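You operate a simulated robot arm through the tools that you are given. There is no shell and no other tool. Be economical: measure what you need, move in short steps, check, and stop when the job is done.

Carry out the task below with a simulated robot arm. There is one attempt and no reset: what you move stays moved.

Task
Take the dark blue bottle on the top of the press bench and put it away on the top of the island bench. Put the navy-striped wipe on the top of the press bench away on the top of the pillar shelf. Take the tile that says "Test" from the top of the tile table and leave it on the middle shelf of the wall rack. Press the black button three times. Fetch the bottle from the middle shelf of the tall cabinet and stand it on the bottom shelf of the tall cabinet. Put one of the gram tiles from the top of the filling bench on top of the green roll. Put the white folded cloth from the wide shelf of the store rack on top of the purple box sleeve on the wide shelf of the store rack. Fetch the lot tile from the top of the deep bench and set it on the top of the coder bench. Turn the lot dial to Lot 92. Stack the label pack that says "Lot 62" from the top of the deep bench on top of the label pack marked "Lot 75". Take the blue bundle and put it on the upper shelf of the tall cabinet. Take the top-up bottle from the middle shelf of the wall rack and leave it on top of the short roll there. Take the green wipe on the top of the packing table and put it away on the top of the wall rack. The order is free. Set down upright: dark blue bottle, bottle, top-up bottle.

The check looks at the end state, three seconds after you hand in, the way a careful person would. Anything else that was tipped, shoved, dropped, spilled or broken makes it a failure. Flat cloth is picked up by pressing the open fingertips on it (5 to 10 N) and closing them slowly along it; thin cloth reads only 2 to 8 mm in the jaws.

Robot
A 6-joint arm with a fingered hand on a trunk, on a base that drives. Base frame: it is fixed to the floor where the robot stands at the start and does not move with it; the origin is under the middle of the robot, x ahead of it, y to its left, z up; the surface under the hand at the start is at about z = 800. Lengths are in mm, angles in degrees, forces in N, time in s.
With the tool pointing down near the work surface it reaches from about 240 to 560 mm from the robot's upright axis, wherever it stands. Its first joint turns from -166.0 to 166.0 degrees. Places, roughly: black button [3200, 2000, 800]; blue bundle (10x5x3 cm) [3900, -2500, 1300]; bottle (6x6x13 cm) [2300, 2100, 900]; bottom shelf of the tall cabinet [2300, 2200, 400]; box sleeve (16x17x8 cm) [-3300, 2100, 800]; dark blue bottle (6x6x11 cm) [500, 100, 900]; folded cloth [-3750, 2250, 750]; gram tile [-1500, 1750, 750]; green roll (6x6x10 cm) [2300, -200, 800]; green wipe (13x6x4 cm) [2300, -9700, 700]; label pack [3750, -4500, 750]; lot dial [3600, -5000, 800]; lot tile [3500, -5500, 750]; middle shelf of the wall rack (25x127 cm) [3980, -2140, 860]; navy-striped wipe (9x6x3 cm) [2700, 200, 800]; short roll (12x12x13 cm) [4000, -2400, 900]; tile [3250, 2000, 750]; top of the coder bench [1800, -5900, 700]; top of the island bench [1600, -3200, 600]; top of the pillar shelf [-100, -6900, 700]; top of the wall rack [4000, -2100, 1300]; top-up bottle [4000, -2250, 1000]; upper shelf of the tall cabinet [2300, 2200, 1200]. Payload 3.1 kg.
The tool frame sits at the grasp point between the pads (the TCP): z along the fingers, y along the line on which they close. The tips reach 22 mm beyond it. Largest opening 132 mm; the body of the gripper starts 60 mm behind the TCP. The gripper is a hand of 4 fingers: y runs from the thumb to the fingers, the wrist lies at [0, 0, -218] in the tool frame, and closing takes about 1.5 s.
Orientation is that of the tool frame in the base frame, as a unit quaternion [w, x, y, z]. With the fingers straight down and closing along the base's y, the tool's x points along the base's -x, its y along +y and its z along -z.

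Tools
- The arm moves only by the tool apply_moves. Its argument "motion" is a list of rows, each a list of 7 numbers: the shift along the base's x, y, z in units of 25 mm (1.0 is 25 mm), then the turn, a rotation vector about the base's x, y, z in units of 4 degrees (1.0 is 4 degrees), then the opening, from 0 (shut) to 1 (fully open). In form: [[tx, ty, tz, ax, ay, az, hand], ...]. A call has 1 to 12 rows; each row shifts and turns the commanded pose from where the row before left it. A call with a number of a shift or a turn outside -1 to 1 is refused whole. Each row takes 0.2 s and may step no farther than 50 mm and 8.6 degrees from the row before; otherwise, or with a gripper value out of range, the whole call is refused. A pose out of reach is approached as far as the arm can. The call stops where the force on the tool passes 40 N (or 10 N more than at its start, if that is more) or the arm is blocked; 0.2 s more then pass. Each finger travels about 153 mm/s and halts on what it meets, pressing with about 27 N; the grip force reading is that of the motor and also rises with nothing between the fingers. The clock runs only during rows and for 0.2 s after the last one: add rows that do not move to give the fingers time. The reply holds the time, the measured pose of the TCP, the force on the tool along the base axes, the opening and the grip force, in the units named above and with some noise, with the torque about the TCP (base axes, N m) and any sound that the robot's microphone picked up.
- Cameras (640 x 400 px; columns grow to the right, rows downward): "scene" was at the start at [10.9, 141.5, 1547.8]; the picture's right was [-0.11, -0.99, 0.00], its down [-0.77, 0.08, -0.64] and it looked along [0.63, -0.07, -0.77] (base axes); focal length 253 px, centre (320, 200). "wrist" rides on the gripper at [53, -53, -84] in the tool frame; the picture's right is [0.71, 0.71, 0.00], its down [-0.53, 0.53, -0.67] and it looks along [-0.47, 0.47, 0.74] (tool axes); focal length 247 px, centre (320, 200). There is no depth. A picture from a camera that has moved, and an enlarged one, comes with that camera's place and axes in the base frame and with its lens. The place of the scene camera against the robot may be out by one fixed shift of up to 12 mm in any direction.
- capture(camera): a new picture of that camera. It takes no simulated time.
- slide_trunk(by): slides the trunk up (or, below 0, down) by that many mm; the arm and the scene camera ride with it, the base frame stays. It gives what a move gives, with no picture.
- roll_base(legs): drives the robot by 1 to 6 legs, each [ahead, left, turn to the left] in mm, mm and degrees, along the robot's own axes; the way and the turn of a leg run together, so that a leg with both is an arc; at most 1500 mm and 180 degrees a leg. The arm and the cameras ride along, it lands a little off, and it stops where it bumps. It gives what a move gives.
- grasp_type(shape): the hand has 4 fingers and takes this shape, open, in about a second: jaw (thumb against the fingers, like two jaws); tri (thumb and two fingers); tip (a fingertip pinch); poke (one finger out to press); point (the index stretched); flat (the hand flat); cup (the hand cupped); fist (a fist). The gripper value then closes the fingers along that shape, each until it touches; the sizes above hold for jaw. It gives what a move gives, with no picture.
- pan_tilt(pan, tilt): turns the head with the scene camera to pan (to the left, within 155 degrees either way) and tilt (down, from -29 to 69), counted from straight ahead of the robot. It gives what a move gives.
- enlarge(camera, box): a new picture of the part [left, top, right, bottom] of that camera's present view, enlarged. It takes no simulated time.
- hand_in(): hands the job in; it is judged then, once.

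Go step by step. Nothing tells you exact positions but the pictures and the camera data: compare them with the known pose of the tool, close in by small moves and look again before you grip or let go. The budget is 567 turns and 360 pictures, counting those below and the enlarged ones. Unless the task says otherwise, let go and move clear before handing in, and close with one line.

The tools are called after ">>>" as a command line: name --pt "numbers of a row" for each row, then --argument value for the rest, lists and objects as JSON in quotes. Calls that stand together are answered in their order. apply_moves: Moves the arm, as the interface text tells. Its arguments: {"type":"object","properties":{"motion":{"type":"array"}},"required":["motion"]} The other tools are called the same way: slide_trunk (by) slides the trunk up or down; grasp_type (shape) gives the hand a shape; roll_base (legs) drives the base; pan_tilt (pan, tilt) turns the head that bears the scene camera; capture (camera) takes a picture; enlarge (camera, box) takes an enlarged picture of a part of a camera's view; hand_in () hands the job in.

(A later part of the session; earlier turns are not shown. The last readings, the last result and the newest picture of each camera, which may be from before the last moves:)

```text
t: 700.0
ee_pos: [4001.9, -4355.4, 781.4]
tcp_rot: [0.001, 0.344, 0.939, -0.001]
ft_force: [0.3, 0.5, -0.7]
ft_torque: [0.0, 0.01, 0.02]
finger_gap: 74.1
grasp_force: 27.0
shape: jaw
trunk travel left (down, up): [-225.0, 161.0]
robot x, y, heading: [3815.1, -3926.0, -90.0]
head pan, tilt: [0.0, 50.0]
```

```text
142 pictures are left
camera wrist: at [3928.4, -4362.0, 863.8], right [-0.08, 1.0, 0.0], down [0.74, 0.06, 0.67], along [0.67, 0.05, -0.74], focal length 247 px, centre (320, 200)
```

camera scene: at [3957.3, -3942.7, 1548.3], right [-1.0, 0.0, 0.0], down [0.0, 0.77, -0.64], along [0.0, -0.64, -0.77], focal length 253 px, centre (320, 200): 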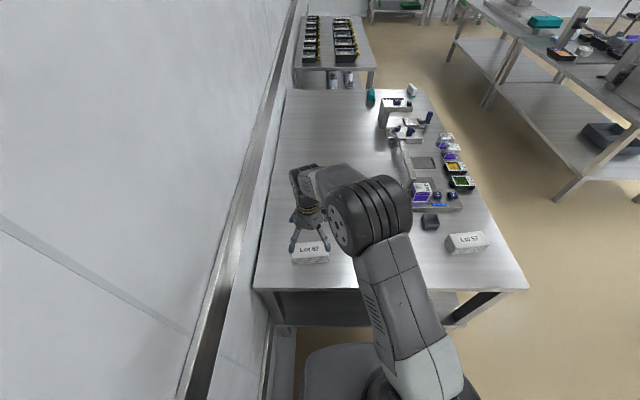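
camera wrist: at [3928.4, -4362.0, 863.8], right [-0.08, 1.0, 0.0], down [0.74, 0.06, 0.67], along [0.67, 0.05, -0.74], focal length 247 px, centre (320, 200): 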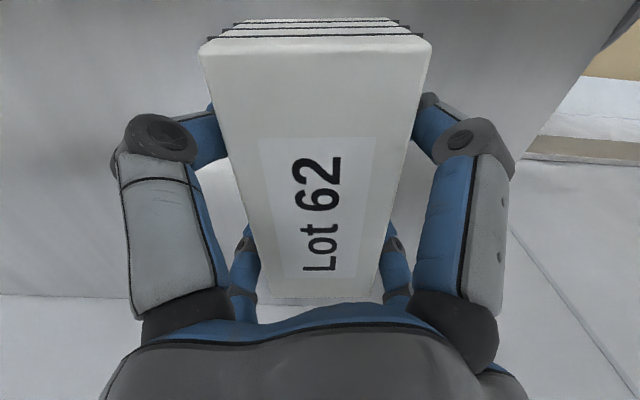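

Gripped. Lift and check.

>>> apply_moves --pt "0 0 0.5 0 0 0 0.3" --pt "0 0 1 0 0 0 0.3" --pt "0 0 1 0 0 0 0.3" --pt "0 0 1 0 0 0 0.3" --pt "0 0 1 0 0 0 0.3" --pt "0 0 0 0 0 0 0.3"

>>> capture --camera "wrist"

>>> enlarge --camera "scene" --box '[250, 150, 410, 290]'

```text
t: 701.4
ee_pos: [4002.1, -4354.8, 892.4]
tcp_rot: [0.001, 0.344, 0.939, 0.0]
ft_force: [0.2, 0.5, -2.2]
ft_torque: [0.0, -0.01, -0.02]
finger_gap: 74.3
grasp_force: 27.2
shape: jaw
trunk travel left (down, up): [-225.0, 161.0]
robot x, y, heading: [3815.3, -3930.0, -90.0]
head pan, tilt: [0.0, 50.0]
```

```text
141 pictures are left
camera wrist: at [3928.5, -4361.5, 975.9], right [-0.08, 1.0, 0.0], down [0.74, 0.06, 0.67], along [0.67, 0.06, -0.74], focal length 247 px, centre (320, 200)
```

wrist: 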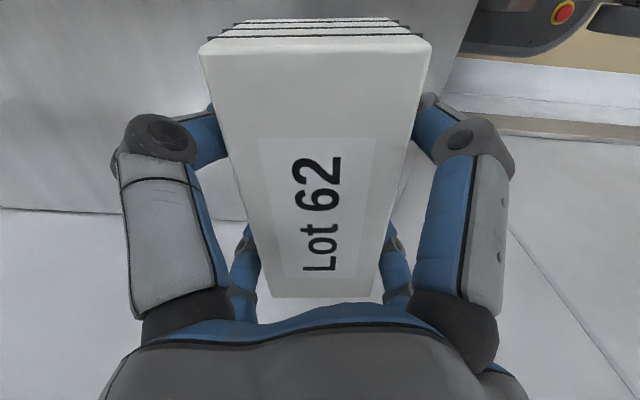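

```text
2.86 times, centred on (330, 220) of scene
camera zoom: at [3957.9, -3943.4, 1548.2], right [-1.0, 0.0, 0.0], down [0.0, 0.77, -0.64], along [0.0, -0.64, -0.77], focal length 724 px, centre (291, 143)
```

zoom: 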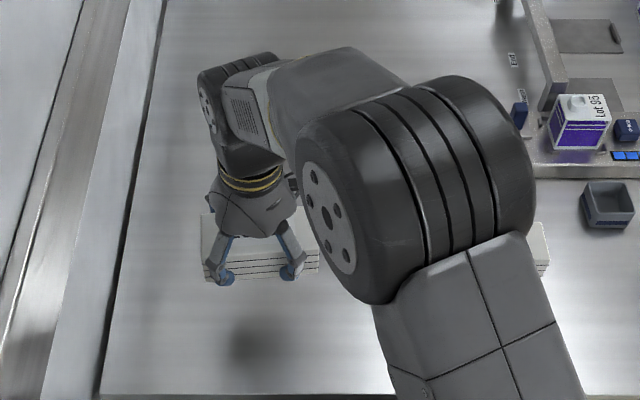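

The pack is held whole. Move toward "Lot 75" and stop short to measure it.

>>> apply_moves --pt "-1 -0.2 0.2 0 0 0 0.3" --pt "-1 -0.2 0 0 0 0 0.3" --pt "-1 -0.2 0 0 0 0 0.3" --pt "-1 -0.2 0 0 0 0 0.3" --pt "-1 -0.2 0 0 0 0 0.3" --pt "-0.6 0 0 0 0 0 0.3" --pt "0 0 0 0 0 0 0.3"

>>> capture --camera "scene"

>>> capture --camera "wrist"

```text
t: 703.0
ee_pos: [3861.9, -4380.9, 897.6]
tcp_rot: [0.001, 0.344, 0.939, 0.0]
ft_force: [-0.8, -0.9, -2.1]
ft_torque: [0.03, 0.0, 0.03]
finger_gap: 74.1
grasp_force: 26.7
shape: jaw
trunk travel left (down, up): [-225.0, 161.0]
robot x, y, heading: [3816.9, -3926.4, -89.7]
head pan, tilt: [0.0, 50.0]
```

```text
139 pictures are left
camera scene: at [3957.8, -3943.2, 1548.2], right [-1.0, 0.0, 0.0], down [0.0, 0.77, -0.64], along [0.0, -0.64, -0.77], focal length 253 px, centre (320, 200)
```

scene: 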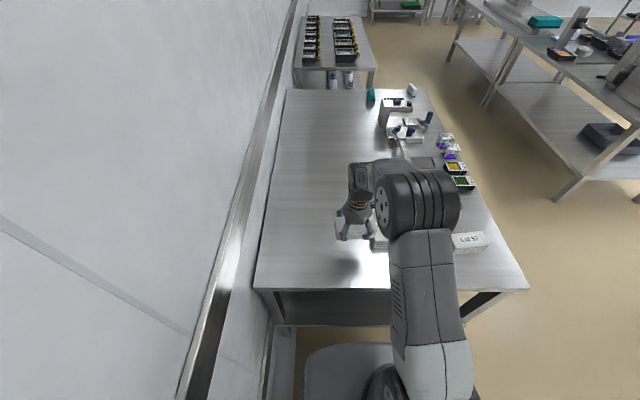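

```text
138 pictures are left
camera wrist: at [3787.9, -4387.4, 980.2], right [-0.08, 1.0, 0.0], down [0.74, 0.06, 0.67], along [0.67, 0.06, -0.74], focal length 247 px, centre (320, 200)
```

wrist: 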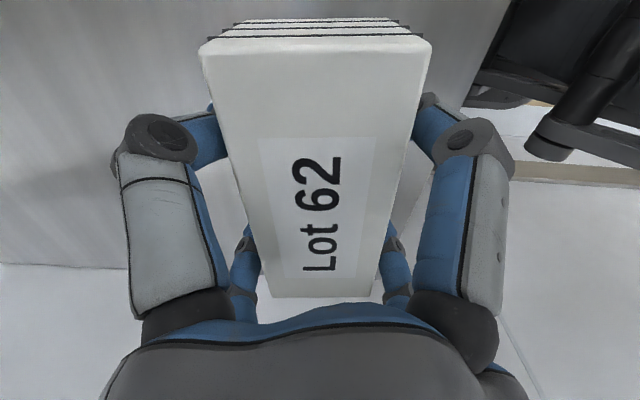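

>>> apply_moves --pt "-0.5 0.5 1 0 0 0 0.3" --pt "-0.5 0.5 1 0 0 0 0.3" --pt "-0.5 0.5 1 0 0 0 0.3" --pt "0 0.5 1 0 0 0 0.3" --pt "0 0.5 1 0 0 0 0.3" --pt "0 0 1 0 0 0 0.3" --pt "0 0 1 0 0 0 0.3" --pt "0 0 0 0 0 0 0.3"

>>> enlarge --camera "scene" --box '[310, 170, 450, 290]'

```text
t: 704.8
ee_pos: [3824.6, -4316.7, 1070.1]
tcp_rot: [0.001, 0.343, 0.939, 0.0]
ft_force: [0.2, -0.5, -1.9]
ft_torque: [-0.02, -0.04, -0.02]
finger_gap: 73.7
grasp_force: 27.1
shape: jaw
trunk travel left (down, up): [-225.0, 161.0]
robot x, y, heading: [3816.1, -3928.6, -89.8]
head pan, tilt: [0.0, 50.0]
```

```text
3.33 times, centred on (380, 230) of scene
camera zoom: at [3957.7, -3943.4, 1548.2], right [-1.0, 0.0, 0.0], down [0.0, 0.77, -0.64], along [0.0, -0.64, -0.77], focal length 844 px, centre (120, 100)
```

zoom: 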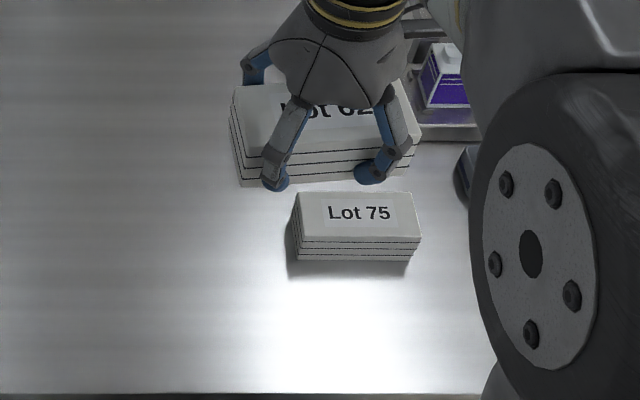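

"Lot 75": centre (3710, −4416), yaw 0. Align the held pack above it, turning −5°.

>>> apply_moves --pt "-0.91 -0.8 0 0 0 -0.24 0.3" --pt "-0.91 -0.8 0 0 0 -0.24 0.3" --pt "-0.91 -0.8 -1 0 0 -0.24 0.3" --pt "-0.91 -0.8 -1 0 0 -0.24 0.3" --pt "-0.9 -0.77 -1 0 0 -0.24 0.3" --pt "0 0 -1 0 0 0 0.3" --pt "0 0 -1 0 0 0 0.3" --pt "0 0 -1 0 0 0 0.3" --pt "0 0 -1 0 0 0 0.3" --pt "0 0 0 0 0 0 0.3"

>>> enlarge --camera "scene" --box '[310, 170, 450, 290]'

>>> capture --camera "wrist"

```text
t: 707.0
ee_pos: [3710.6, -4415.1, 895.3]
tcp_rot: [0.001, 0.383, 0.924, 0.0]
ft_force: [-0.9, 0.2, -1.7]
ft_torque: [-0.02, 0.0, 0.02]
finger_gap: 73.2
grasp_force: 27.4
shape: jaw
trunk travel left (down, up): [-225.0, 161.0]
robot x, y, heading: [3818.3, -3931.5, -89.9]
head pan, tilt: [0.0, 50.0]
```

```text
3.33 times, centred on (380, 230) of scene
camera zoom: at [3957.7, -3942.8, 1548.2], right [-1.0, 0.0, 0.0], down [0.0, 0.77, -0.64], along [0.0, -0.64, -0.77], focal length 844 px, centre (120, 100)
```

zoom: 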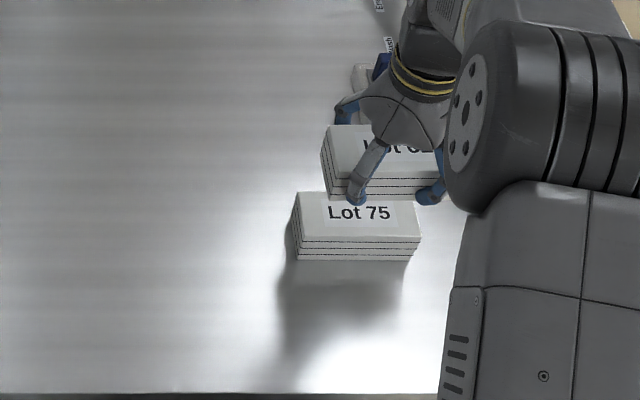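

```text
135 pictures are left
camera wrist: at [3637.1, -4415.4, 978.9], right [0.0, 1.0, 0.0], down [0.74, 0.0, 0.67], along [0.67, 0.0, -0.74], focal length 247 px, centre (320, 200)
```

wrist: 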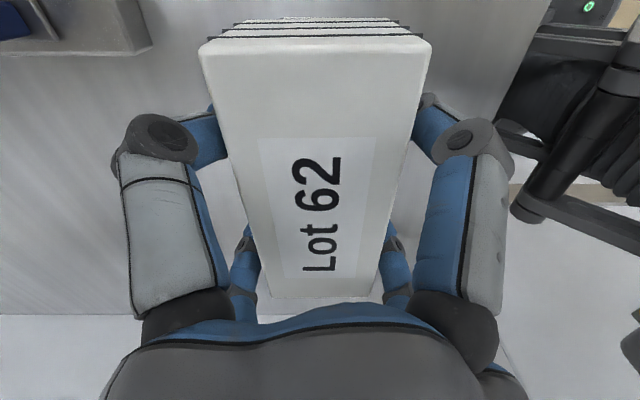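

The y matches; shift +9 mm in x, then lower.

>>> apply_moves --pt "0.36 0 0 0 0 0 0.3" --pt "0 0 -0.9 0 0 0 0.3" --pt "0 0 -0.9 0 0 0 0.3" --pt "0 0 -0.6 0 0 0 0.3" --pt "0 0 0 0 0 0 0.3"

>>> enlarge --camera "scene" --box '[340, 190, 430, 270]'

```text
t: 708.2
ee_pos: [3720.8, -4415.3, 836.5]
tcp_rot: [0.002, 0.383, 0.924, -0.001]
ft_force: [0.4, -0.4, -1.8]
ft_torque: [0.0, -0.03, -0.01]
finger_gap: 73.4
grasp_force: 27.2
shape: jaw
trunk travel left (down, up): [-225.0, 161.0]
robot x, y, heading: [3819.5, -3929.6, -89.9]
head pan, tilt: [0.0, 50.0]
```

```text
5.00 times, centred on (385, 230) of scene
camera zoom: at [3957.6, -3943.1, 1548.3], right [-1.0, 0.0, 0.0], down [0.0, 0.77, -0.64], along [0.0, -0.64, -0.77], focal length 1267 px, centre (-5, 50)
```

zoom: 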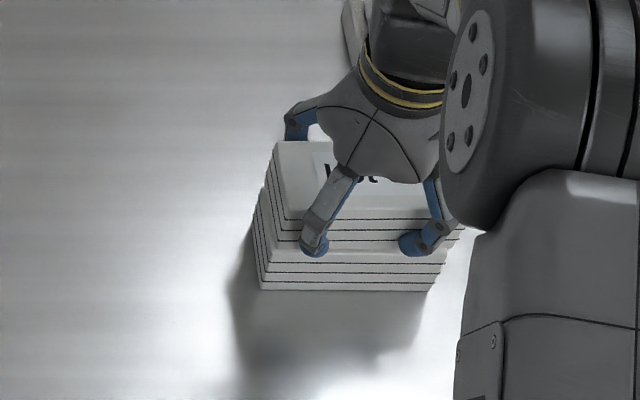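

>>> apply_moves --pt "0 0 -0.2 0 0 0 0.3" --pt "0 0 -0.16 0 0 0 0.3" --pt "0 0 0 0 0 0 0.3"

>>> apply_moves --pt "0 0 -0.12 0 0 0 0.3" --pt "0 0 0 0 0 0 0.3"

>>> apply_moves --pt "0 0 -0.12 0 0 0 0.3" --pt "0 0 0 0 0 0 0.3"

```text
t: 709.0
ee_pos: [3721.9, -4414.7, 830.3]
tcp_rot: [0.002, 0.383, 0.924, -0.001]
ft_force: [0.2, -1.1, 9.9]
ft_torque: [0.09, 0.04, 0.03]
finger_gap: 73.1
grasp_force: 27.1
shape: jaw
trunk travel left (down, up): [-225.0, 161.0]
robot x, y, heading: [3817.6, -3928.9, -89.7]
head pan, tilt: [0.0, 50.0]
```

```text
t: 709.6
ee_pos: [3720.8, -4415.3, 829.2]
tcp_rot: [0.002, 0.383, 0.924, -0.005]
ft_force: [1.4, -2.6, 34.6]
ft_torque: [-0.01, 0.05, -0.02]
finger_gap: 73.6
grasp_force: 27.2
shape: jaw
trunk travel left (down, up): [-225.0, 161.0]
robot x, y, heading: [3812.9, -3929.5, -89.8]
head pan, tilt: [0.0, 50.0]
```

```text
t: 710.0
ee_pos: [3720.5, -4416.9, 829.1]
tcp_rot: [0.002, 0.382, 0.924, -0.007]
ft_force: [3.5, 6.6, 22.6]
ft_torque: [0.29, -0.05, -0.01]
finger_gap: 73.0
grasp_force: 26.4
shape: jaw
trunk travel left (down, up): [-225.0, 161.0]
robot x, y, heading: [3816.0, -3929.5, -89.8]
head pan, tilt: [0.0, 50.0]
stopped in row 1: the force on the tool passed its limit at 47 N (the readings are from after the stop); the commanded pose is now the measured one
```

Contact. Ease up slightly and release.

>>> apply_moves --pt "0 0 0.08 0 0 0 0.3" --pt "0 0 0 0 0 0 0.65" --pt "0 0 0 0 0 0 0.75" --pt "0 0 0 0 0 0 0.85" --pt "0 0 0 0 0 0 0.9" --pt "0 0 0.6 0 0 0 0.9" --pt "0 0 1 0 0 0 0.9" --pt "0 0 1 0 0 0 0.9" --pt "0 0 1 0 0 0 0.9" --pt "0 0 1 0 0 0 0.9" --pt "0 0 1 0 0 0 0.9" --pt "0 0 1 0 0 0 0.9"

>>> enlarge --camera "scene" --box '[340, 190, 430, 270]'

>>> capture --camera "wrist"

```text
t: 712.5
ee_pos: [3720.1, -4418.6, 992.8]
tcp_rot: [0.002, 0.383, 0.924, -0.004]
ft_force: [0.3, 0.0, 0.1]
ft_torque: [0.02, 0.0, 0.0]
finger_gap: 118.6
grasp_force: 0.0
shape: jaw
trunk travel left (down, up): [-225.0, 161.0]
robot x, y, heading: [3817.0, -3927.9, -89.8]
head pan, tilt: [0.0, 50.0]
```

```text
5.00 times, centred on (385, 230) of scene
camera zoom: at [3957.7, -3942.6, 1548.2], right [-1.0, 0.0, 0.0], down [0.0, 0.77, -0.64], along [0.0, -0.64, -0.77], focal length 1267 px, centre (-5, 50)
```

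zoom: 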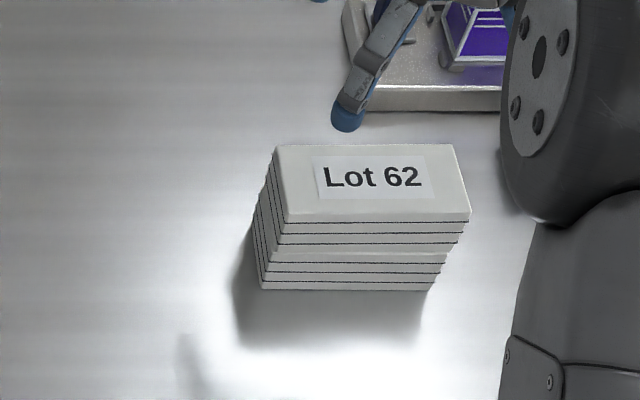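

```text
132 pictures are left
camera wrist: at [3646.6, -4418.2, 1075.4], right [0.0, 1.0, -0.01], down [0.74, 0.01, 0.67], along [0.67, -0.01, -0.74], focal length 247 px, centre (320, 200)
```

wrist: 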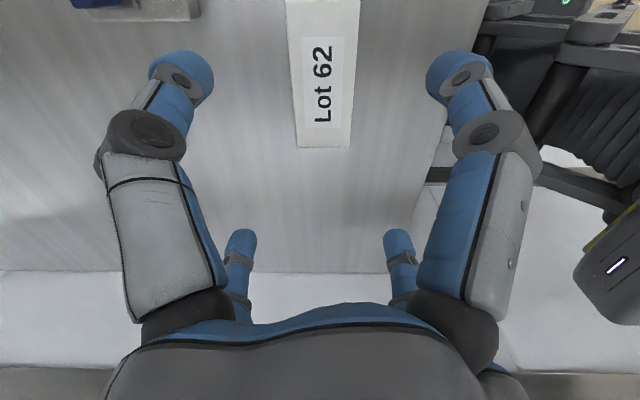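

Neatly stacked. Now go round to the bench's west side for the dial and the lot tile.

>>> roll_base --legs '[[-300, 0, 0], [0, -1050, 0], [0, 0, 90], [0, -1300, 0]]'

>>> pan_tilt --pan 0 --tilt 30

>>> capture --camera "scene"

```text
t: 729.6
ee_pos: [3275.1, -5031.9, 991.7]
tcp_rot: [0.003, -0.39, 0.921, -0.002]
ft_force: [-0.6, -0.4, 0.1]
ft_torque: [0.0, 0.01, 0.0]
finger_gap: 118.3
grasp_force: 0.1
shape: jaw
trunk travel left (down, up): [-225.0, 161.0]
robot x, y, heading: [2779.8, -4946.9, 0.9]
head pan, tilt: [0.0, 50.0]
```

```text
t: 730.4
ee_pos: [3274.4, -5031.0, 992.5]
tcp_rot: [0.004, -0.39, 0.921, -0.001]
ft_force: [0.1, 0.3, 0.1]
ft_torque: [-0.04, -0.02, 0.02]
finger_gap: 118.6
grasp_force: 0.1
shape: jaw
trunk travel left (down, up): [-225.0, 161.0]
robot x, y, heading: [2786.2, -4947.2, 0.8]
head pan, tilt: [0.0, 30.0]
```

```text
131 pictures are left
camera scene: at [2804.4, -4794.9, 1577.7], right [0.02, -1.0, 0.0], down [-0.5, -0.01, -0.87], along [0.87, 0.02, -0.5], focal length 253 px, centre (320, 200)
```

scene: 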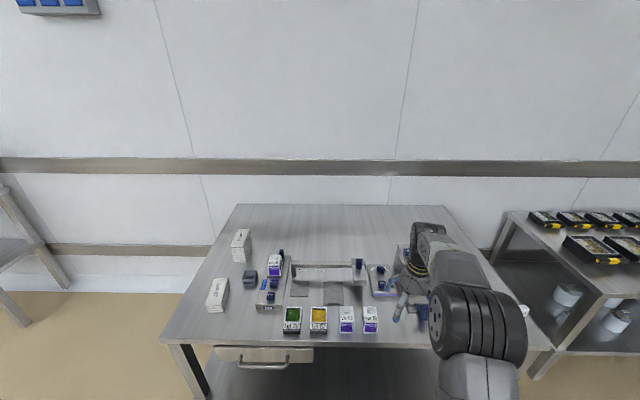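

>>> enlarge --camera "scene" --box '[190, 220, 400, 350]'

>>> apply_moves --pt "0 -1 0.2 0 0 0 1" --pt "0 -1 0.2 0 0 0 1" --pt "0 -1 0.2 0 0 0 1" --pt "0 -1 0.2 0 0 0 1" --pt "0 -1 0.2 0 0 0 1" --pt "-0.3 -1 0.2 0 0 0 1" --pt "-0.3 -1 0 0 0 0 1" --pt "-0.3 -1 0 0 0 0 1" --pt "-0.3 -1 0 0 0 0 1" --pt "-0.3 -1 0 0 0 0 1"

>>> enlarge --camera "scene" --box '[300, 210, 540, 360]'

```text
3.05 times, centred on (295, 285) of scene
camera zoom: at [2804.4, -4794.9, 1577.7], right [0.02, -1.0, 0.0], down [-0.5, -0.01, -0.87], along [0.87, 0.02, -0.5], focal length 772 px, centre (396, -59)
```

zoom: 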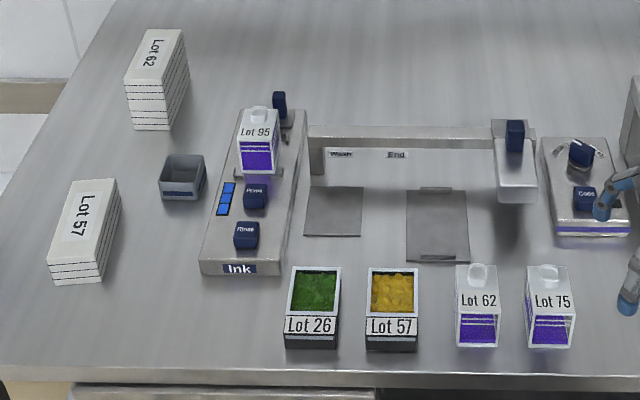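

```text
t: 732.6
ee_pos: [3227.8, -5263.0, 1018.9]
tcp_rot: [0.003, -0.387, 0.922, -0.002]
ft_force: [-0.1, -0.5, 0.5]
ft_torque: [-0.02, 0.03, -0.01]
finger_gap: 131.8
grasp_force: 0.1
shape: jaw
out of reach, approached as far as the arm can: row 9, 10
trunk travel left (down, up): [-225.0, 161.0]
robot x, y, heading: [2779.3, -4945.9, 1.2]
head pan, tilt: [0.0, 30.0]
```

```text
2.67 times, centred on (420, 285) of scene
camera zoom: at [2804.8, -4795.0, 1577.8], right [0.02, -1.0, 0.0], down [-0.5, -0.01, -0.87], along [0.87, 0.02, -0.5], focal length 676 px, centre (53, -27)
```

zoom: 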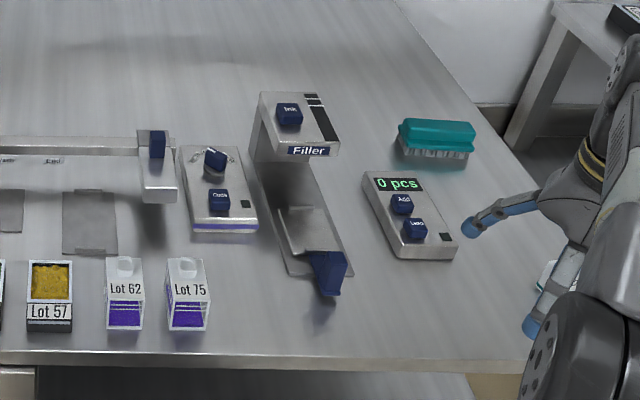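

>>> enlarge --camera "scene" --box '[362, 258, 402, 300]'

```text
9.52 times, centred on (382, 279) of scene
camera zoom: at [2804.8, -4795.0, 1577.8], right [0.02, -1.0, 0.0], down [-0.5, -0.01, -0.87], along [0.87, 0.02, -0.5], focal length 2413 px, centre (-270, -552)
```

zoom: 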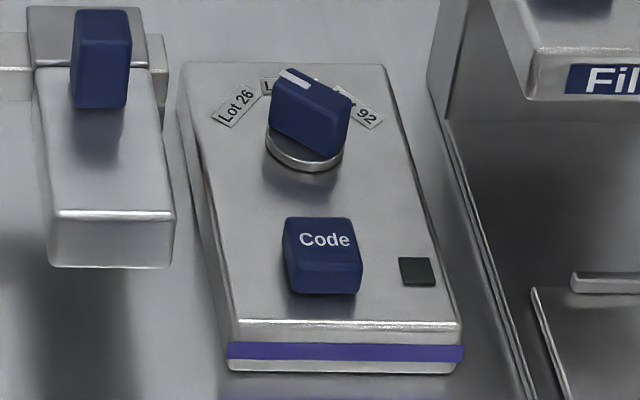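

The lot dial is the knob at about (3560, −5024) with labels around it. I'll move closer and view it with the wrist camera.

>>> roll_base --legs '[[0, 0, -1.2], [240, -80, 0]]'

>>> apply_moves --pt "0 1 0 0 0 0 1" --pt "0 1 0 0 0 0 1" --pt "0 1 0 0 0 0 1" --pt "0 1 0 0 0 0 1" --pt "0 1 0 0 0 0 1" --pt "0.5 1 0 0 0 0 1" --pt "0.5 1 0 0 0 0 1" --pt "0.5 1 0 0 0 0 1" --pt "0.5 1 0 0 0 0 1" --pt "0.5 1 0 0 0 0 1" --pt "0.3 1 0 0 0 0 1" --pt "0 0.6 0 0 0 0 1"

>>> capture --camera "wrist"

>>> capture --camera "scene"

```text
t: 734.8
ee_pos: [3458.2, -5355.7, 1018.2]
tcp_rot: [0.003, -0.374, 0.927, -0.001]
ft_force: [0.7, 0.3, 0.2]
ft_torque: [-0.01, 0.0, -0.03]
finger_gap: 131.9
grasp_force: 0.0
shape: jaw
trunk travel left (down, up): [-225.0, 161.0]
robot x, y, heading: [3016.9, -5026.4, -0.5]
head pan, tilt: [0.0, 30.0]
```

```text
t: 737.4
ee_pos: [3525.2, -5065.9, 1020.9]
tcp_rot: [0.004, -0.374, 0.927, -0.001]
ft_force: [-0.1, 0.0, -0.5]
ft_torque: [0.0, 0.0, 0.0]
finger_gap: 131.9
grasp_force: 0.1
shape: jaw
trunk travel left (down, up): [-225.0, 161.0]
robot x, y, heading: [3020.8, -5029.6, -0.7]
head pan, tilt: [0.0, 30.0]
```

```text
127 pictures are left
camera wrist: at [3524.8, -5140.8, 1104.0], right [-1.0, 0.02, -0.01], down [0.01, 0.74, 0.67], along [0.02, 0.67, -0.74], focal length 247 px, centre (320, 200)
```

wrist: 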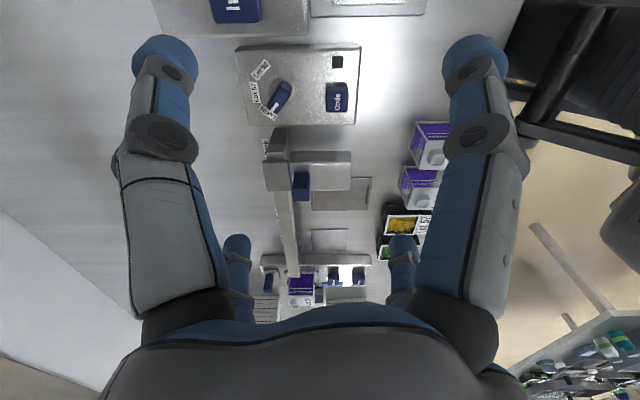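

```text
126 pictures are left
camera scene: at [3046.5, -4876.2, 1577.8], right [-0.01, -1.0, 0.0], down [-0.5, 0.0, -0.87], along [0.87, -0.01, -0.5], focal length 253 px, centre (320, 200)
```

scene: 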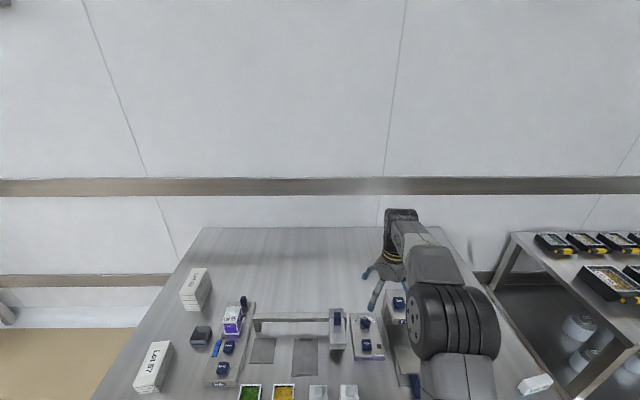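

>>> enlarge --camera "wrist" --box '[220, 30, 370, 140]'

```text
3.64 times, centred on (295, 85) of wrist
camera zoom: at [3524.8, -5140.8, 1104.0], right [-1.0, 0.02, -0.01], down [0.01, 0.74, 0.67], along [0.02, 0.67, -0.74], focal length 898 px, centre (411, 618)
```

zoom: 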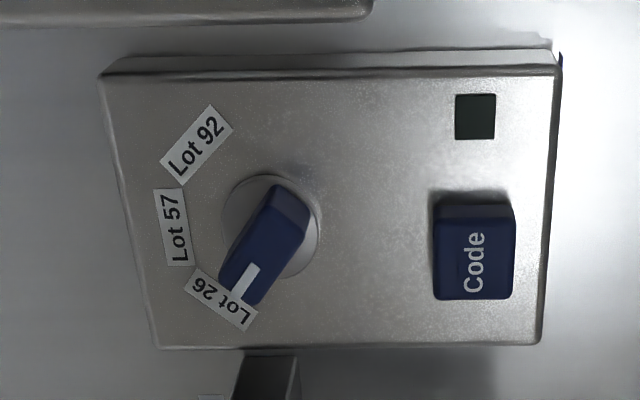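

Now it's clear: the pointer is at "Lot 26"; labels lie at about +50° (26), 0° (57), −50° (92), so I must turn it by −100° about z. Moving above the dial centre (3576, −5037) with the fingers aligned to the bar.

>>> apply_moves --pt "0.7 0.4 -0.8 0 0 0.75 0.6" --pt "0.7 0.4 -0.8 0 0 0.75 0.47" --pt "0.6 0.35 -0.8 0 0 0.75 0.47" --pt "0 0 -0.8 0 0 0 0.47" --pt "0 0 -0.4 0 0 0 0.47" --pt "0 0 0 0 0 0 0.47"

>>> capture --camera "wrist"

>>> enlarge --camera "scene" --box '[320, 270, 460, 390]'

```text
t: 738.8
ee_pos: [3576.7, -5036.9, 930.4]
tcp_rot: [0.004, -0.446, 0.895, -0.001]
ft_force: [0.8, 0.7, 0.3]
ft_torque: [0.02, 0.01, 0.0]
finger_gap: 62.5
grasp_force: 0.1
shape: jaw
trunk travel left (down, up): [-225.0, 161.0]
robot x, y, heading: [3022.5, -5024.8, -0.7]
head pan, tilt: [0.0, 30.0]
```

```text
124 pictures are left
camera wrist: at [3587.2, -5111.8, 1012.6], right [-0.99, -0.14, -0.01], down [-0.11, 0.74, 0.67], along [-0.09, 0.66, -0.74], focal length 247 px, centre (320, 200)
```

wrist: 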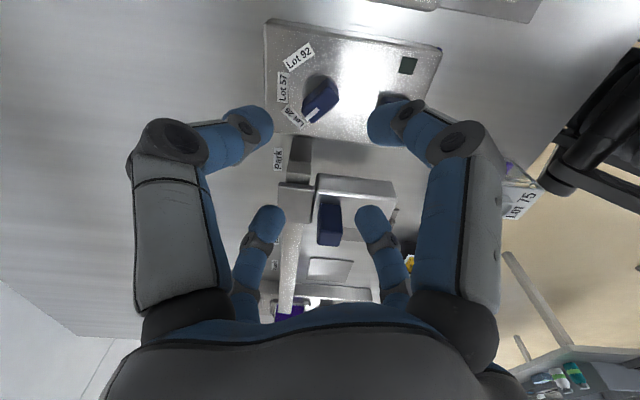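

```text
3.33 times, centred on (390, 330) of scene
camera zoom: at [3046.3, -4876.4, 1577.8], right [-0.01, -1.0, 0.0], down [-0.5, 0.0, -0.87], along [0.87, -0.01, -0.5], focal length 844 px, centre (87, -233)
```

zoom: 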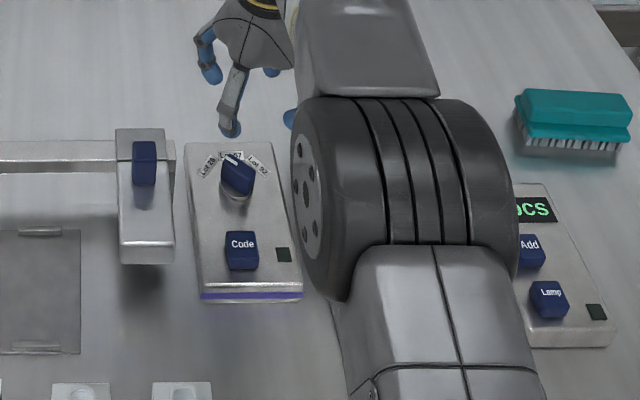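

Knob centre confirmed at (3576, −5038, top z≈807); neighbours are clear. Descending around the knob.

>>> apply_moves --pt "0 -0.04 -1 0 0 0 0.47" --pt "0 0 -1 0 0 0 0.47" --pt "0 0 -1 0 0 0 0.47" --pt "0 0 -0.6 0 0 0 0.47" --pt "0 0 0 0 0 0 0.47"

>>> capture --camera "wrist"

```text
t: 740.0
ee_pos: [3579.6, -5038.9, 840.2]
tcp_rot: [0.004, -0.447, 0.895, -0.003]
ft_force: [0.3, -0.5, 0.4]
ft_torque: [0.03, -0.01, -0.01]
finger_gap: 62.3
grasp_force: 0.1
shape: jaw
trunk travel left (down, up): [-225.0, 161.0]
robot x, y, heading: [3017.2, -5027.3, -0.4]
head pan, tilt: [0.0, 30.0]
```

```text
122 pictures are left
camera wrist: at [3589.0, -5112.9, 923.0], right [-0.99, -0.14, -0.01], down [-0.11, 0.74, 0.67], along [-0.09, 0.66, -0.74], focal length 247 px, centre (320, 200)
```

wrist: 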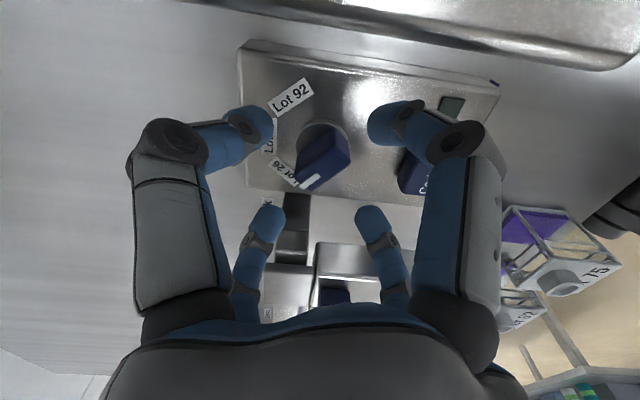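

>>> apply_moves --pt "-0.08 -0.06 -0.5 0 0 0 0.47" --pt "0 0 -0.4 0 0 0 0.47" --pt "0 0 0 0 0 0 0.47"

>>> capture --camera "wrist"

```text
t: 740.8
ee_pos: [3575.9, -5040.9, 816.4]
tcp_rot: [0.004, -0.447, 0.895, -0.001]
ft_force: [0.7, -0.1, 0.4]
ft_torque: [0.01, -0.02, 0.0]
finger_gap: 62.5
grasp_force: 0.1
shape: jaw
trunk travel left (down, up): [-225.0, 161.0]
robot x, y, heading: [3023.2, -5026.5, -0.4]
head pan, tilt: [0.0, 30.0]
```

```text
121 pictures are left
camera wrist: at [3586.2, -5114.6, 900.0], right [-0.99, -0.14, -0.01], down [-0.11, 0.74, 0.67], along [-0.09, 0.66, -0.74], focal length 247 px, centre (320, 200)
```

wrist: 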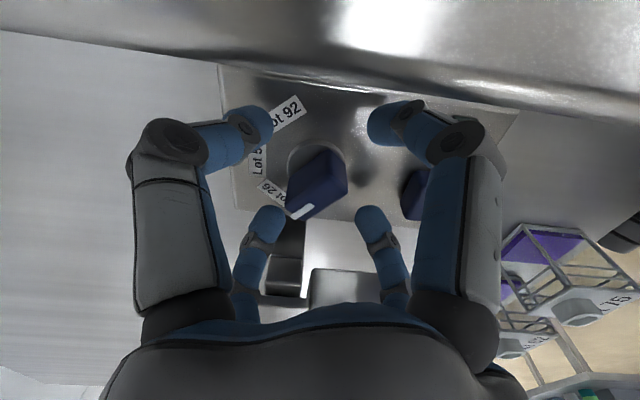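

>>> apply_moves --pt "0 0 -0.2 0 0 0 0.47" --pt "0 0 0 0 0 0 0.47"

>>> apply_moves --pt "0 0 0 0 0 0 0.35" --pt "0 0 0 0 0 0 0.25" --pt "0 0 0 0 0 0 0.15" --pt "0 0 0 0 0 0 0.05" --pt "0 0 0 0 0 0 0.05" --pt "0 0 0 0 0 0 0.05"

>>> capture --camera "wrist"

```text
t: 741.4
ee_pos: [3574.6, -5039.6, 811.1]
tcp_rot: [0.004, -0.447, 0.895, -0.003]
ft_force: [0.6, 0.0, 0.8]
ft_torque: [-0.08, -0.01, -0.02]
finger_gap: 62.6
grasp_force: 0.0
shape: jaw
trunk travel left (down, up): [-225.0, 161.0]
robot x, y, heading: [3021.1, -5026.8, -0.4]
head pan, tilt: [0.0, 30.0]
```

```text
t: 742.8
ee_pos: [3574.6, -5039.2, 810.2]
tcp_rot: [0.004, -0.446, 0.895, -0.003]
ft_force: [3.9, 6.4, 3.5]
ft_torque: [0.12, -0.16, -0.04]
finger_gap: 11.8
grasp_force: 26.8
shape: jaw
trunk travel left (down, up): [-225.0, 161.0]
robot x, y, heading: [3021.5, -5026.0, -0.4]
head pan, tilt: [0.0, 30.0]
```

```text
120 pictures are left
camera wrist: at [3586.5, -5113.5, 894.5], right [-0.99, -0.14, -0.01], down [-0.11, 0.74, 0.67], along [-0.09, 0.66, -0.74], focal length 247 px, centre (320, 200)
```

wrist: 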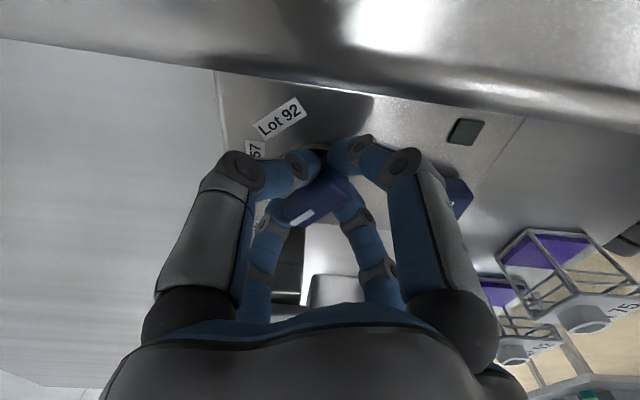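

The bar is gripped. Now turn it −48° first and check for click/torque.

>>> apply_moves --pt "0 0 0 0 0 -1 0.05" --pt "0 0 0 0 0 -1 0.05" --pt "0 0 0 0 0 -1 0.05" --pt "0 0 0 0 0 -1 0.05" --pt "0 0 0 0 0 -1 0.05" --pt "0 0 0 0 0 -1 0.05" --pt "0 0 0 0 0 -1 0.05" --pt "0 0 0 0 0 -1 0.05" --pt "0 0 0 0 0 -1 0.05" --pt "0 0 0 0 0 -1 0.05" --pt "0 0 0 0 0 -1 0.05" --pt "0 0 0 0 0 -1 0.05"

>>> capture --camera "wrist"

```text
t: 745.4
ee_pos: [3572.7, -5037.7, 811.1]
tcp_rot: [0.001, -0.044, 0.999, -0.003]
ft_force: [-11.8, 18.4, -9.6]
ft_torque: [0.35, 0.13, 0.08]
finger_gap: 11.2
grasp_force: 27.1
shape: jaw
trunk travel left (down, up): [-225.0, 161.0]
robot x, y, heading: [3020.8, -5022.6, -0.3]
head pan, tilt: [0.0, 30.0]
```

```text
119 pictures are left
camera wrist: at [3525.8, -5094.3, 895.1], right [-0.77, 0.64, -0.01], down [0.48, 0.57, 0.67], along [0.43, 0.51, -0.75], focal length 247 px, centre (320, 200)
```

wrist: 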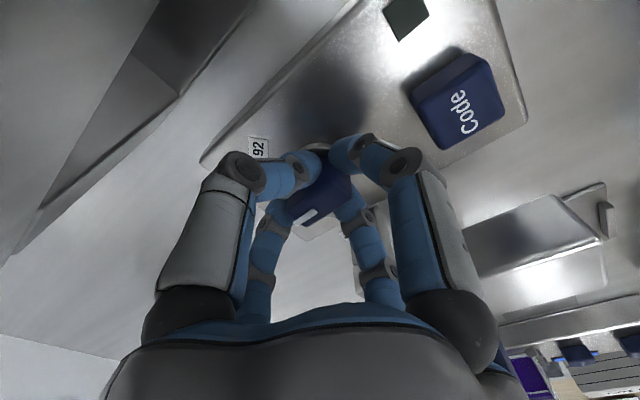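

Turning with the hand. Continue the remaining ~52°, relaxing the sideways force a little.

>>> apply_moves --pt "-0.08 0.08 0 0 0 -1 0.05" --pt "0 0 0 0 0 -1 0.05" --pt "0 0 0 0 0 -1 0.05" --pt "0 0 0 0 0 -1 0.05" --pt "0 0 0 0 0 -1 0.05" --pt "0 0 0 0 0 -1 0.05" --pt "0 0 0 0 0 -1 0.05" --pt "0 0 0 0 0 -1 0.05" --pt "0 0 0 0 0 -1 0.05" --pt "0 0 0 0 0 -1 0.05"

>>> capture --camera "wrist"

```text
t: 747.6
ee_pos: [3573.1, -5034.9, 812.8]
tcp_rot: [0.001, 0.302, 0.953, -0.004]
ft_force: [-8.0, 22.3, -8.9]
ft_torque: [0.38, 0.1, 0.1]
finger_gap: 11.6
grasp_force: 27.2
shape: jaw
trunk travel left (down, up): [-225.0, 161.0]
robot x, y, heading: [3021.1, -5022.7, -0.5]
head pan, tilt: [0.0, 30.0]
```

```text
118 pictures are left
camera wrist: at [3499.6, -5046.7, 894.9], right [-0.17, 0.98, -0.01], down [0.73, 0.13, 0.67], along [0.66, 0.11, -0.74], focal length 247 px, centre (320, 200)
```

wrist: 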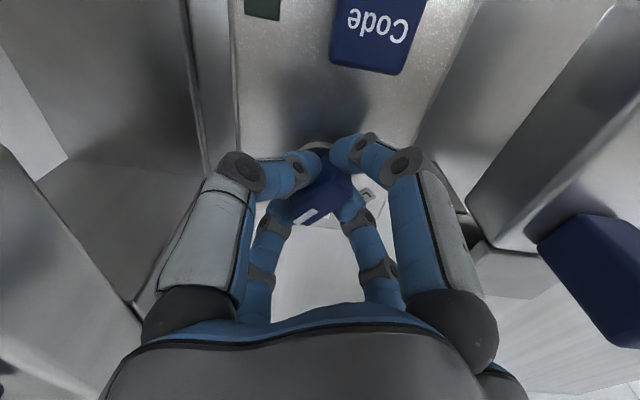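

>>> apply_moves --pt "0 0.05 0 0 0 -1 0.05" --pt "0 0 0 0 0 -1 0.05" --pt "0 0 0 0 0 -1 0.05" --pt "0 0 0 0 0 0 0.05"

>>> apply_moves --pt "0 0 0 0 0 0 0.3" --pt "0 0 0 0 0 0 0.45" --pt "0 0 0 0 0 0 0.47" --pt "0 0 0.6 0 0 0 0.47" --pt "0 0 1 0 0 0 0.47" --pt "0 0 1 0 0 0 0.47" --pt "0 0 1 0 0 0 0.47" --pt "0 0 1 0 0 0 0.47" --pt "0 0 1 0 0 0 0.47" --pt "0 0 1 0 0 0 0.47"

>>> capture --camera "wrist"

>>> enlarge --camera "scene" --box '[340, 290, 400, 360]'

```text
t: 748.6
ee_pos: [3572.9, -5033.4, 810.8]
tcp_rot: [0.001, 0.399, 0.917, -0.003]
ft_force: [-6.8, 24.6, -7.4]
ft_torque: [0.43, 0.12, 0.11]
finger_gap: 11.6
grasp_force: 27.1
shape: jaw
trunk travel left (down, up): [-225.0, 161.0]
robot x, y, heading: [3021.6, -5023.7, -0.4]
head pan, tilt: [0.0, 30.0]
```

```text
t: 750.8
ee_pos: [3573.5, -5036.5, 977.5]
tcp_rot: [0.001, 0.399, 0.917, -0.003]
ft_force: [0.0, 0.7, 0.0]
ft_torque: [-0.02, -0.03, -0.02]
finger_gap: 61.5
grasp_force: 0.2
shape: jaw
trunk travel left (down, up): [-225.0, 161.0]
robot x, y, heading: [3019.9, -5026.6, -0.6]
head pan, tilt: [0.0, 30.0]
```

```text
117 pictures are left
camera wrist: at [3500.4, -5033.9, 1061.1], right [0.03, 1.0, -0.01], down [0.74, -0.02, 0.67], along [0.67, -0.03, -0.74], focal length 247 px, centre (320, 200)
```

wrist: 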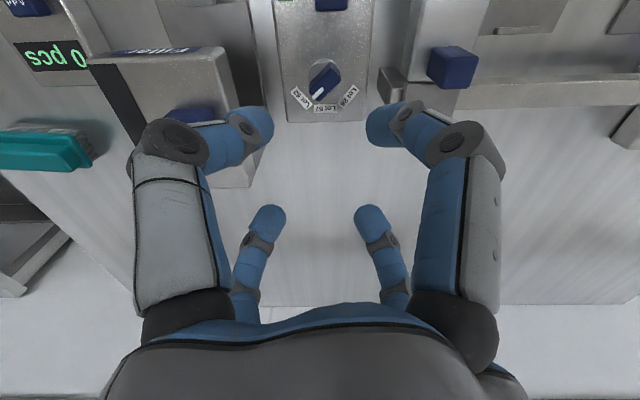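

```text
5.71 times, centred on (370, 325) of scene
camera zoom: at [3046.3, -4876.4, 1577.8], right [-0.01, -1.0, 0.0], down [-0.5, 0.0, -0.87], along [0.87, -0.01, -0.5], focal length 1448 px, centre (34, -514)
```

zoom: 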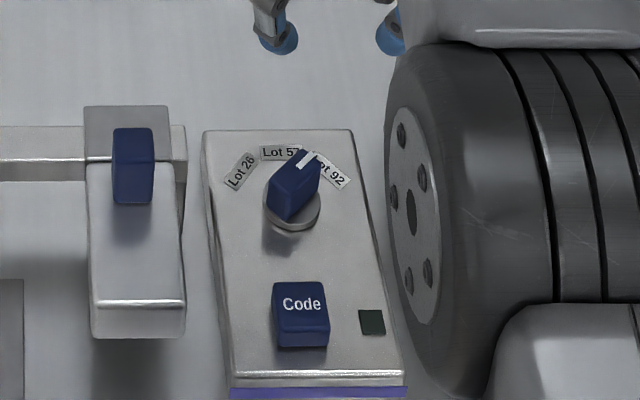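

>>> enlarge --camera "wrist" --box '[270, 40, 390, 130]'

```text
4.44 times, centred on (330, 85) of wrist
camera zoom: at [3500.4, -5033.9, 1061.1], right [0.03, 1.0, -0.01], down [0.74, -0.02, 0.67], along [0.67, -0.03, -0.74], focal length 1098 px, centre (276, 711)
```

zoom: 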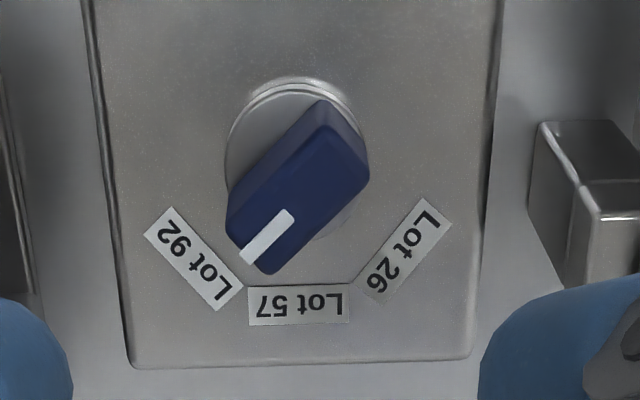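

The pointer is about 6–8° short of "Lot 92". I'll grip again and turn a little further.

>>> apply_moves --pt "0 0.1 -1 0 0 0 0.47" --pt "0 0 -1 0 0 0 0.47" --pt "0 0 -1 0 0 0 0.47" --pt "0 0 -1 0 0 0 0.47" --pt "0 0 -1 0 0 0 0.47" --pt "0 0 -1 0 0 0 0.47" --pt "0 0 -0.64 0 0 0 0.47" --pt "0 0 0 0 0 0 0.47"

>>> apply_moves --pt "0 0 0 0 0 0 0.3" --pt "0 0 0 0 0 0 0.15" --pt "0 0 0 0 0 0 0.05" --pt "0 0 0 0 0 0 0.05" --pt "0 0 0 0 0 0 0.05" --pt "0 0 0 0 0 -0.8 0.05" --pt "0 0 0 0 0 -0.8 0.05" --pt "0 0 0 0 0 0 0.05"

>>> apply_moves --pt "0 0 0 0 0 0 0.3" --pt "0 0 0 0 0 0 0.45" --pt "0 0 0 0 0 0 0.47" --pt "0 0 0.6 0 0 0 0.47" --pt "0 0 1 0 0 0 0.47" --pt "0 0 1 0 0 0 0.47" --pt "0 0 1 0 0 0 0.47" --pt "0 0 1 0 0 0 0.47" --pt "0 0 1 0 0 0 0.47" --pt "0 0 1 0 0 0 0.47"

>>> enlarge --camera "wrist" --box '[260, 40, 380, 130]'

```text
t: 752.6
ee_pos: [3571.2, -5034.1, 809.2]
tcp_rot: [0.001, 0.399, 0.917, -0.005]
ft_force: [-0.1, 0.3, 0.2]
ft_torque: [0.03, -0.01, 0.01]
finger_gap: 61.9
grasp_force: 0.0
shape: jaw
trunk travel left (down, up): [-225.0, 161.0]
robot x, y, heading: [3021.0, -5028.2, -0.5]
head pan, tilt: [0.0, 30.0]
```

```text
t: 754.4
ee_pos: [3573.7, -5033.5, 811.1]
tcp_rot: [0.0, 0.449, 0.893, -0.004]
ft_force: [4.5, 1.0, -5.2]
ft_torque: [-0.03, -0.14, 0.51]
finger_gap: 11.1
grasp_force: 26.9
shape: jaw
trunk travel left (down, up): [-225.0, 161.0]
robot x, y, heading: [3019.0, -5025.9, -0.3]
head pan, tilt: [0.0, 30.0]
```

```text
t: 756.6
ee_pos: [3573.4, -5033.8, 976.7]
tcp_rot: [0.0, 0.45, 0.893, -0.004]
ft_force: [0.2, -0.3, -0.2]
ft_torque: [-0.04, -0.01, -0.02]
finger_gap: 61.3
grasp_force: 0.0
shape: jaw
trunk travel left (down, up): [-225.0, 161.0]
robot x, y, heading: [3020.5, -5027.5, -0.6]
head pan, tilt: [0.0, 30.0]
```

```text
4.44 times, centred on (320, 85) of wrist
camera zoom: at [3499.9, -5021.5, 1059.8], right [0.15, 0.99, -0.01], down [0.74, -0.1, 0.67], along [0.66, -0.1, -0.74], focal length 1098 px, centre (320, 711)
```

zoom: 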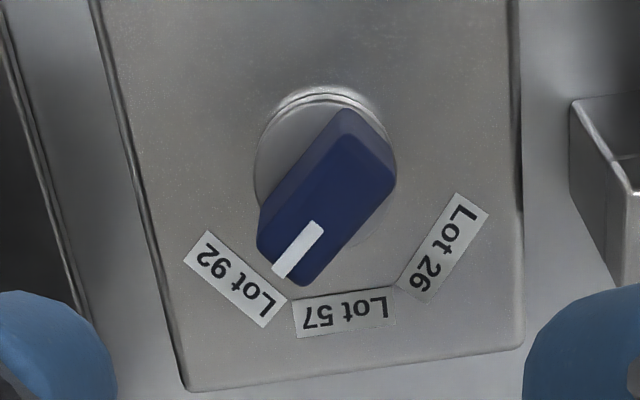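

The pointer now sits on "Lot 92". Next the lot tile near (3410, −5475): raise the hand and move along the bench.

>>> apply_moves --pt "-0.5 0 1 0 0 0 1" --pt "-0.5 0 1 0 0 0 1" --pt "-0.5 0 1 0 0 0 1" --pt "-0.5 0 1 0 0 0 1" --pt "-0.5 0 0.5 0 0 0 1" --pt "-0.5 0 0 0 0 0 1"

>>> roll_base --legs '[[0, -430, 0.6]]'

>>> pan_tilt --pan 0 --tilt 45

>>> capture --camera "scene"

>>> capture --camera "wrist"

```text
t: 758.0
ee_pos: [3499.7, -5033.2, 1089.6]
tcp_rot: [0.001, 0.449, 0.893, -0.004]
ft_force: [-0.2, 0.0, -0.1]
ft_torque: [-0.03, 0.0, 0.0]
finger_gap: 132.0
grasp_force: 0.1
shape: jaw
trunk travel left (down, up): [-225.0, 161.0]
robot x, y, heading: [3021.1, -5023.3, -0.6]
head pan, tilt: [0.0, 30.0]
```

```text
t: 760.6
ee_pos: [3496.8, -5457.0, 1088.8]
tcp_rot: [0.001, 0.449, 0.894, -0.004]
ft_force: [0.4, 0.5, -0.5]
ft_torque: [0.02, -0.02, 0.0]
finger_gap: 132.1
grasp_force: 0.0
shape: jaw
trunk travel left (down, up): [-225.0, 161.0]
robot x, y, heading: [3018.7, -5451.4, -0.6]
head pan, tilt: [0.0, 30.0]
```

```text
t: 761.4
ee_pos: [3496.4, -5454.2, 1089.0]
tcp_rot: [0.001, 0.449, 0.894, -0.005]
ft_force: [0.3, -0.5, -0.8]
ft_torque: [-0.03, 0.01, 0.03]
finger_gap: 132.1
grasp_force: 0.1
shape: jaw
trunk travel left (down, up): [-225.0, 161.0]
robot x, y, heading: [3016.2, -5450.4, -0.4]
head pan, tilt: [0.0, 45.0]
```

```text
113 pictures are left
camera scene: at [3034.1, -5300.4, 1555.2], right [-0.01, -1.0, 0.0], down [-0.71, 0.0, -0.71], along [0.71, 0.0, -0.71], focal length 253 px, centre (320, 200)
```

scene: 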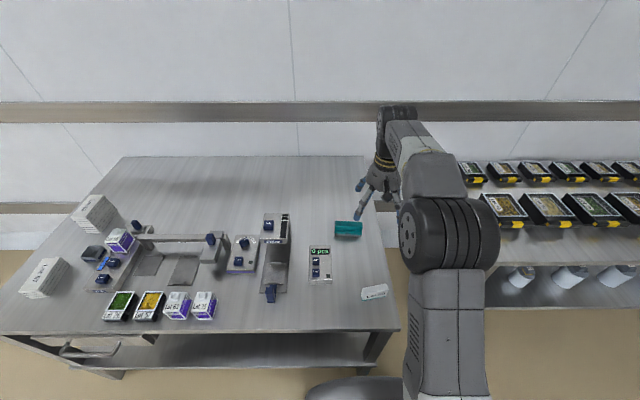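

```text
112 pictures are left
camera wrist: at [3423.9, -5444.9, 1171.7], right [0.14, 0.99, -0.01], down [0.74, -0.1, 0.67], along [0.66, -0.1, -0.74], focal length 247 px, centre (320, 200)
```

wrist: 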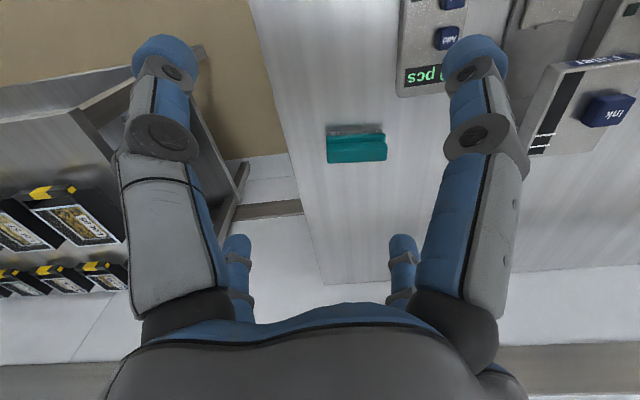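

>>> enlarge --camera "scene" --box '[320, 250, 420, 340]'

```text
4.44 times, centred on (370, 295) of scene
camera zoom: at [3034.1, -5300.4, 1555.2], right [-0.01, -1.0, 0.0], down [-0.71, 0.0, -0.71], along [0.71, 0.0, -0.71], focal length 1126 px, centre (98, -222)
```

zoom: 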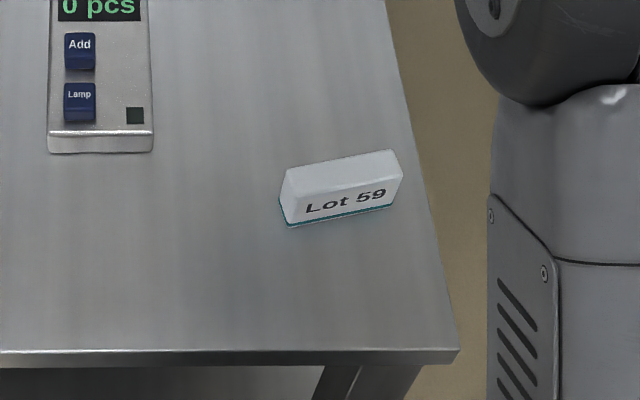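

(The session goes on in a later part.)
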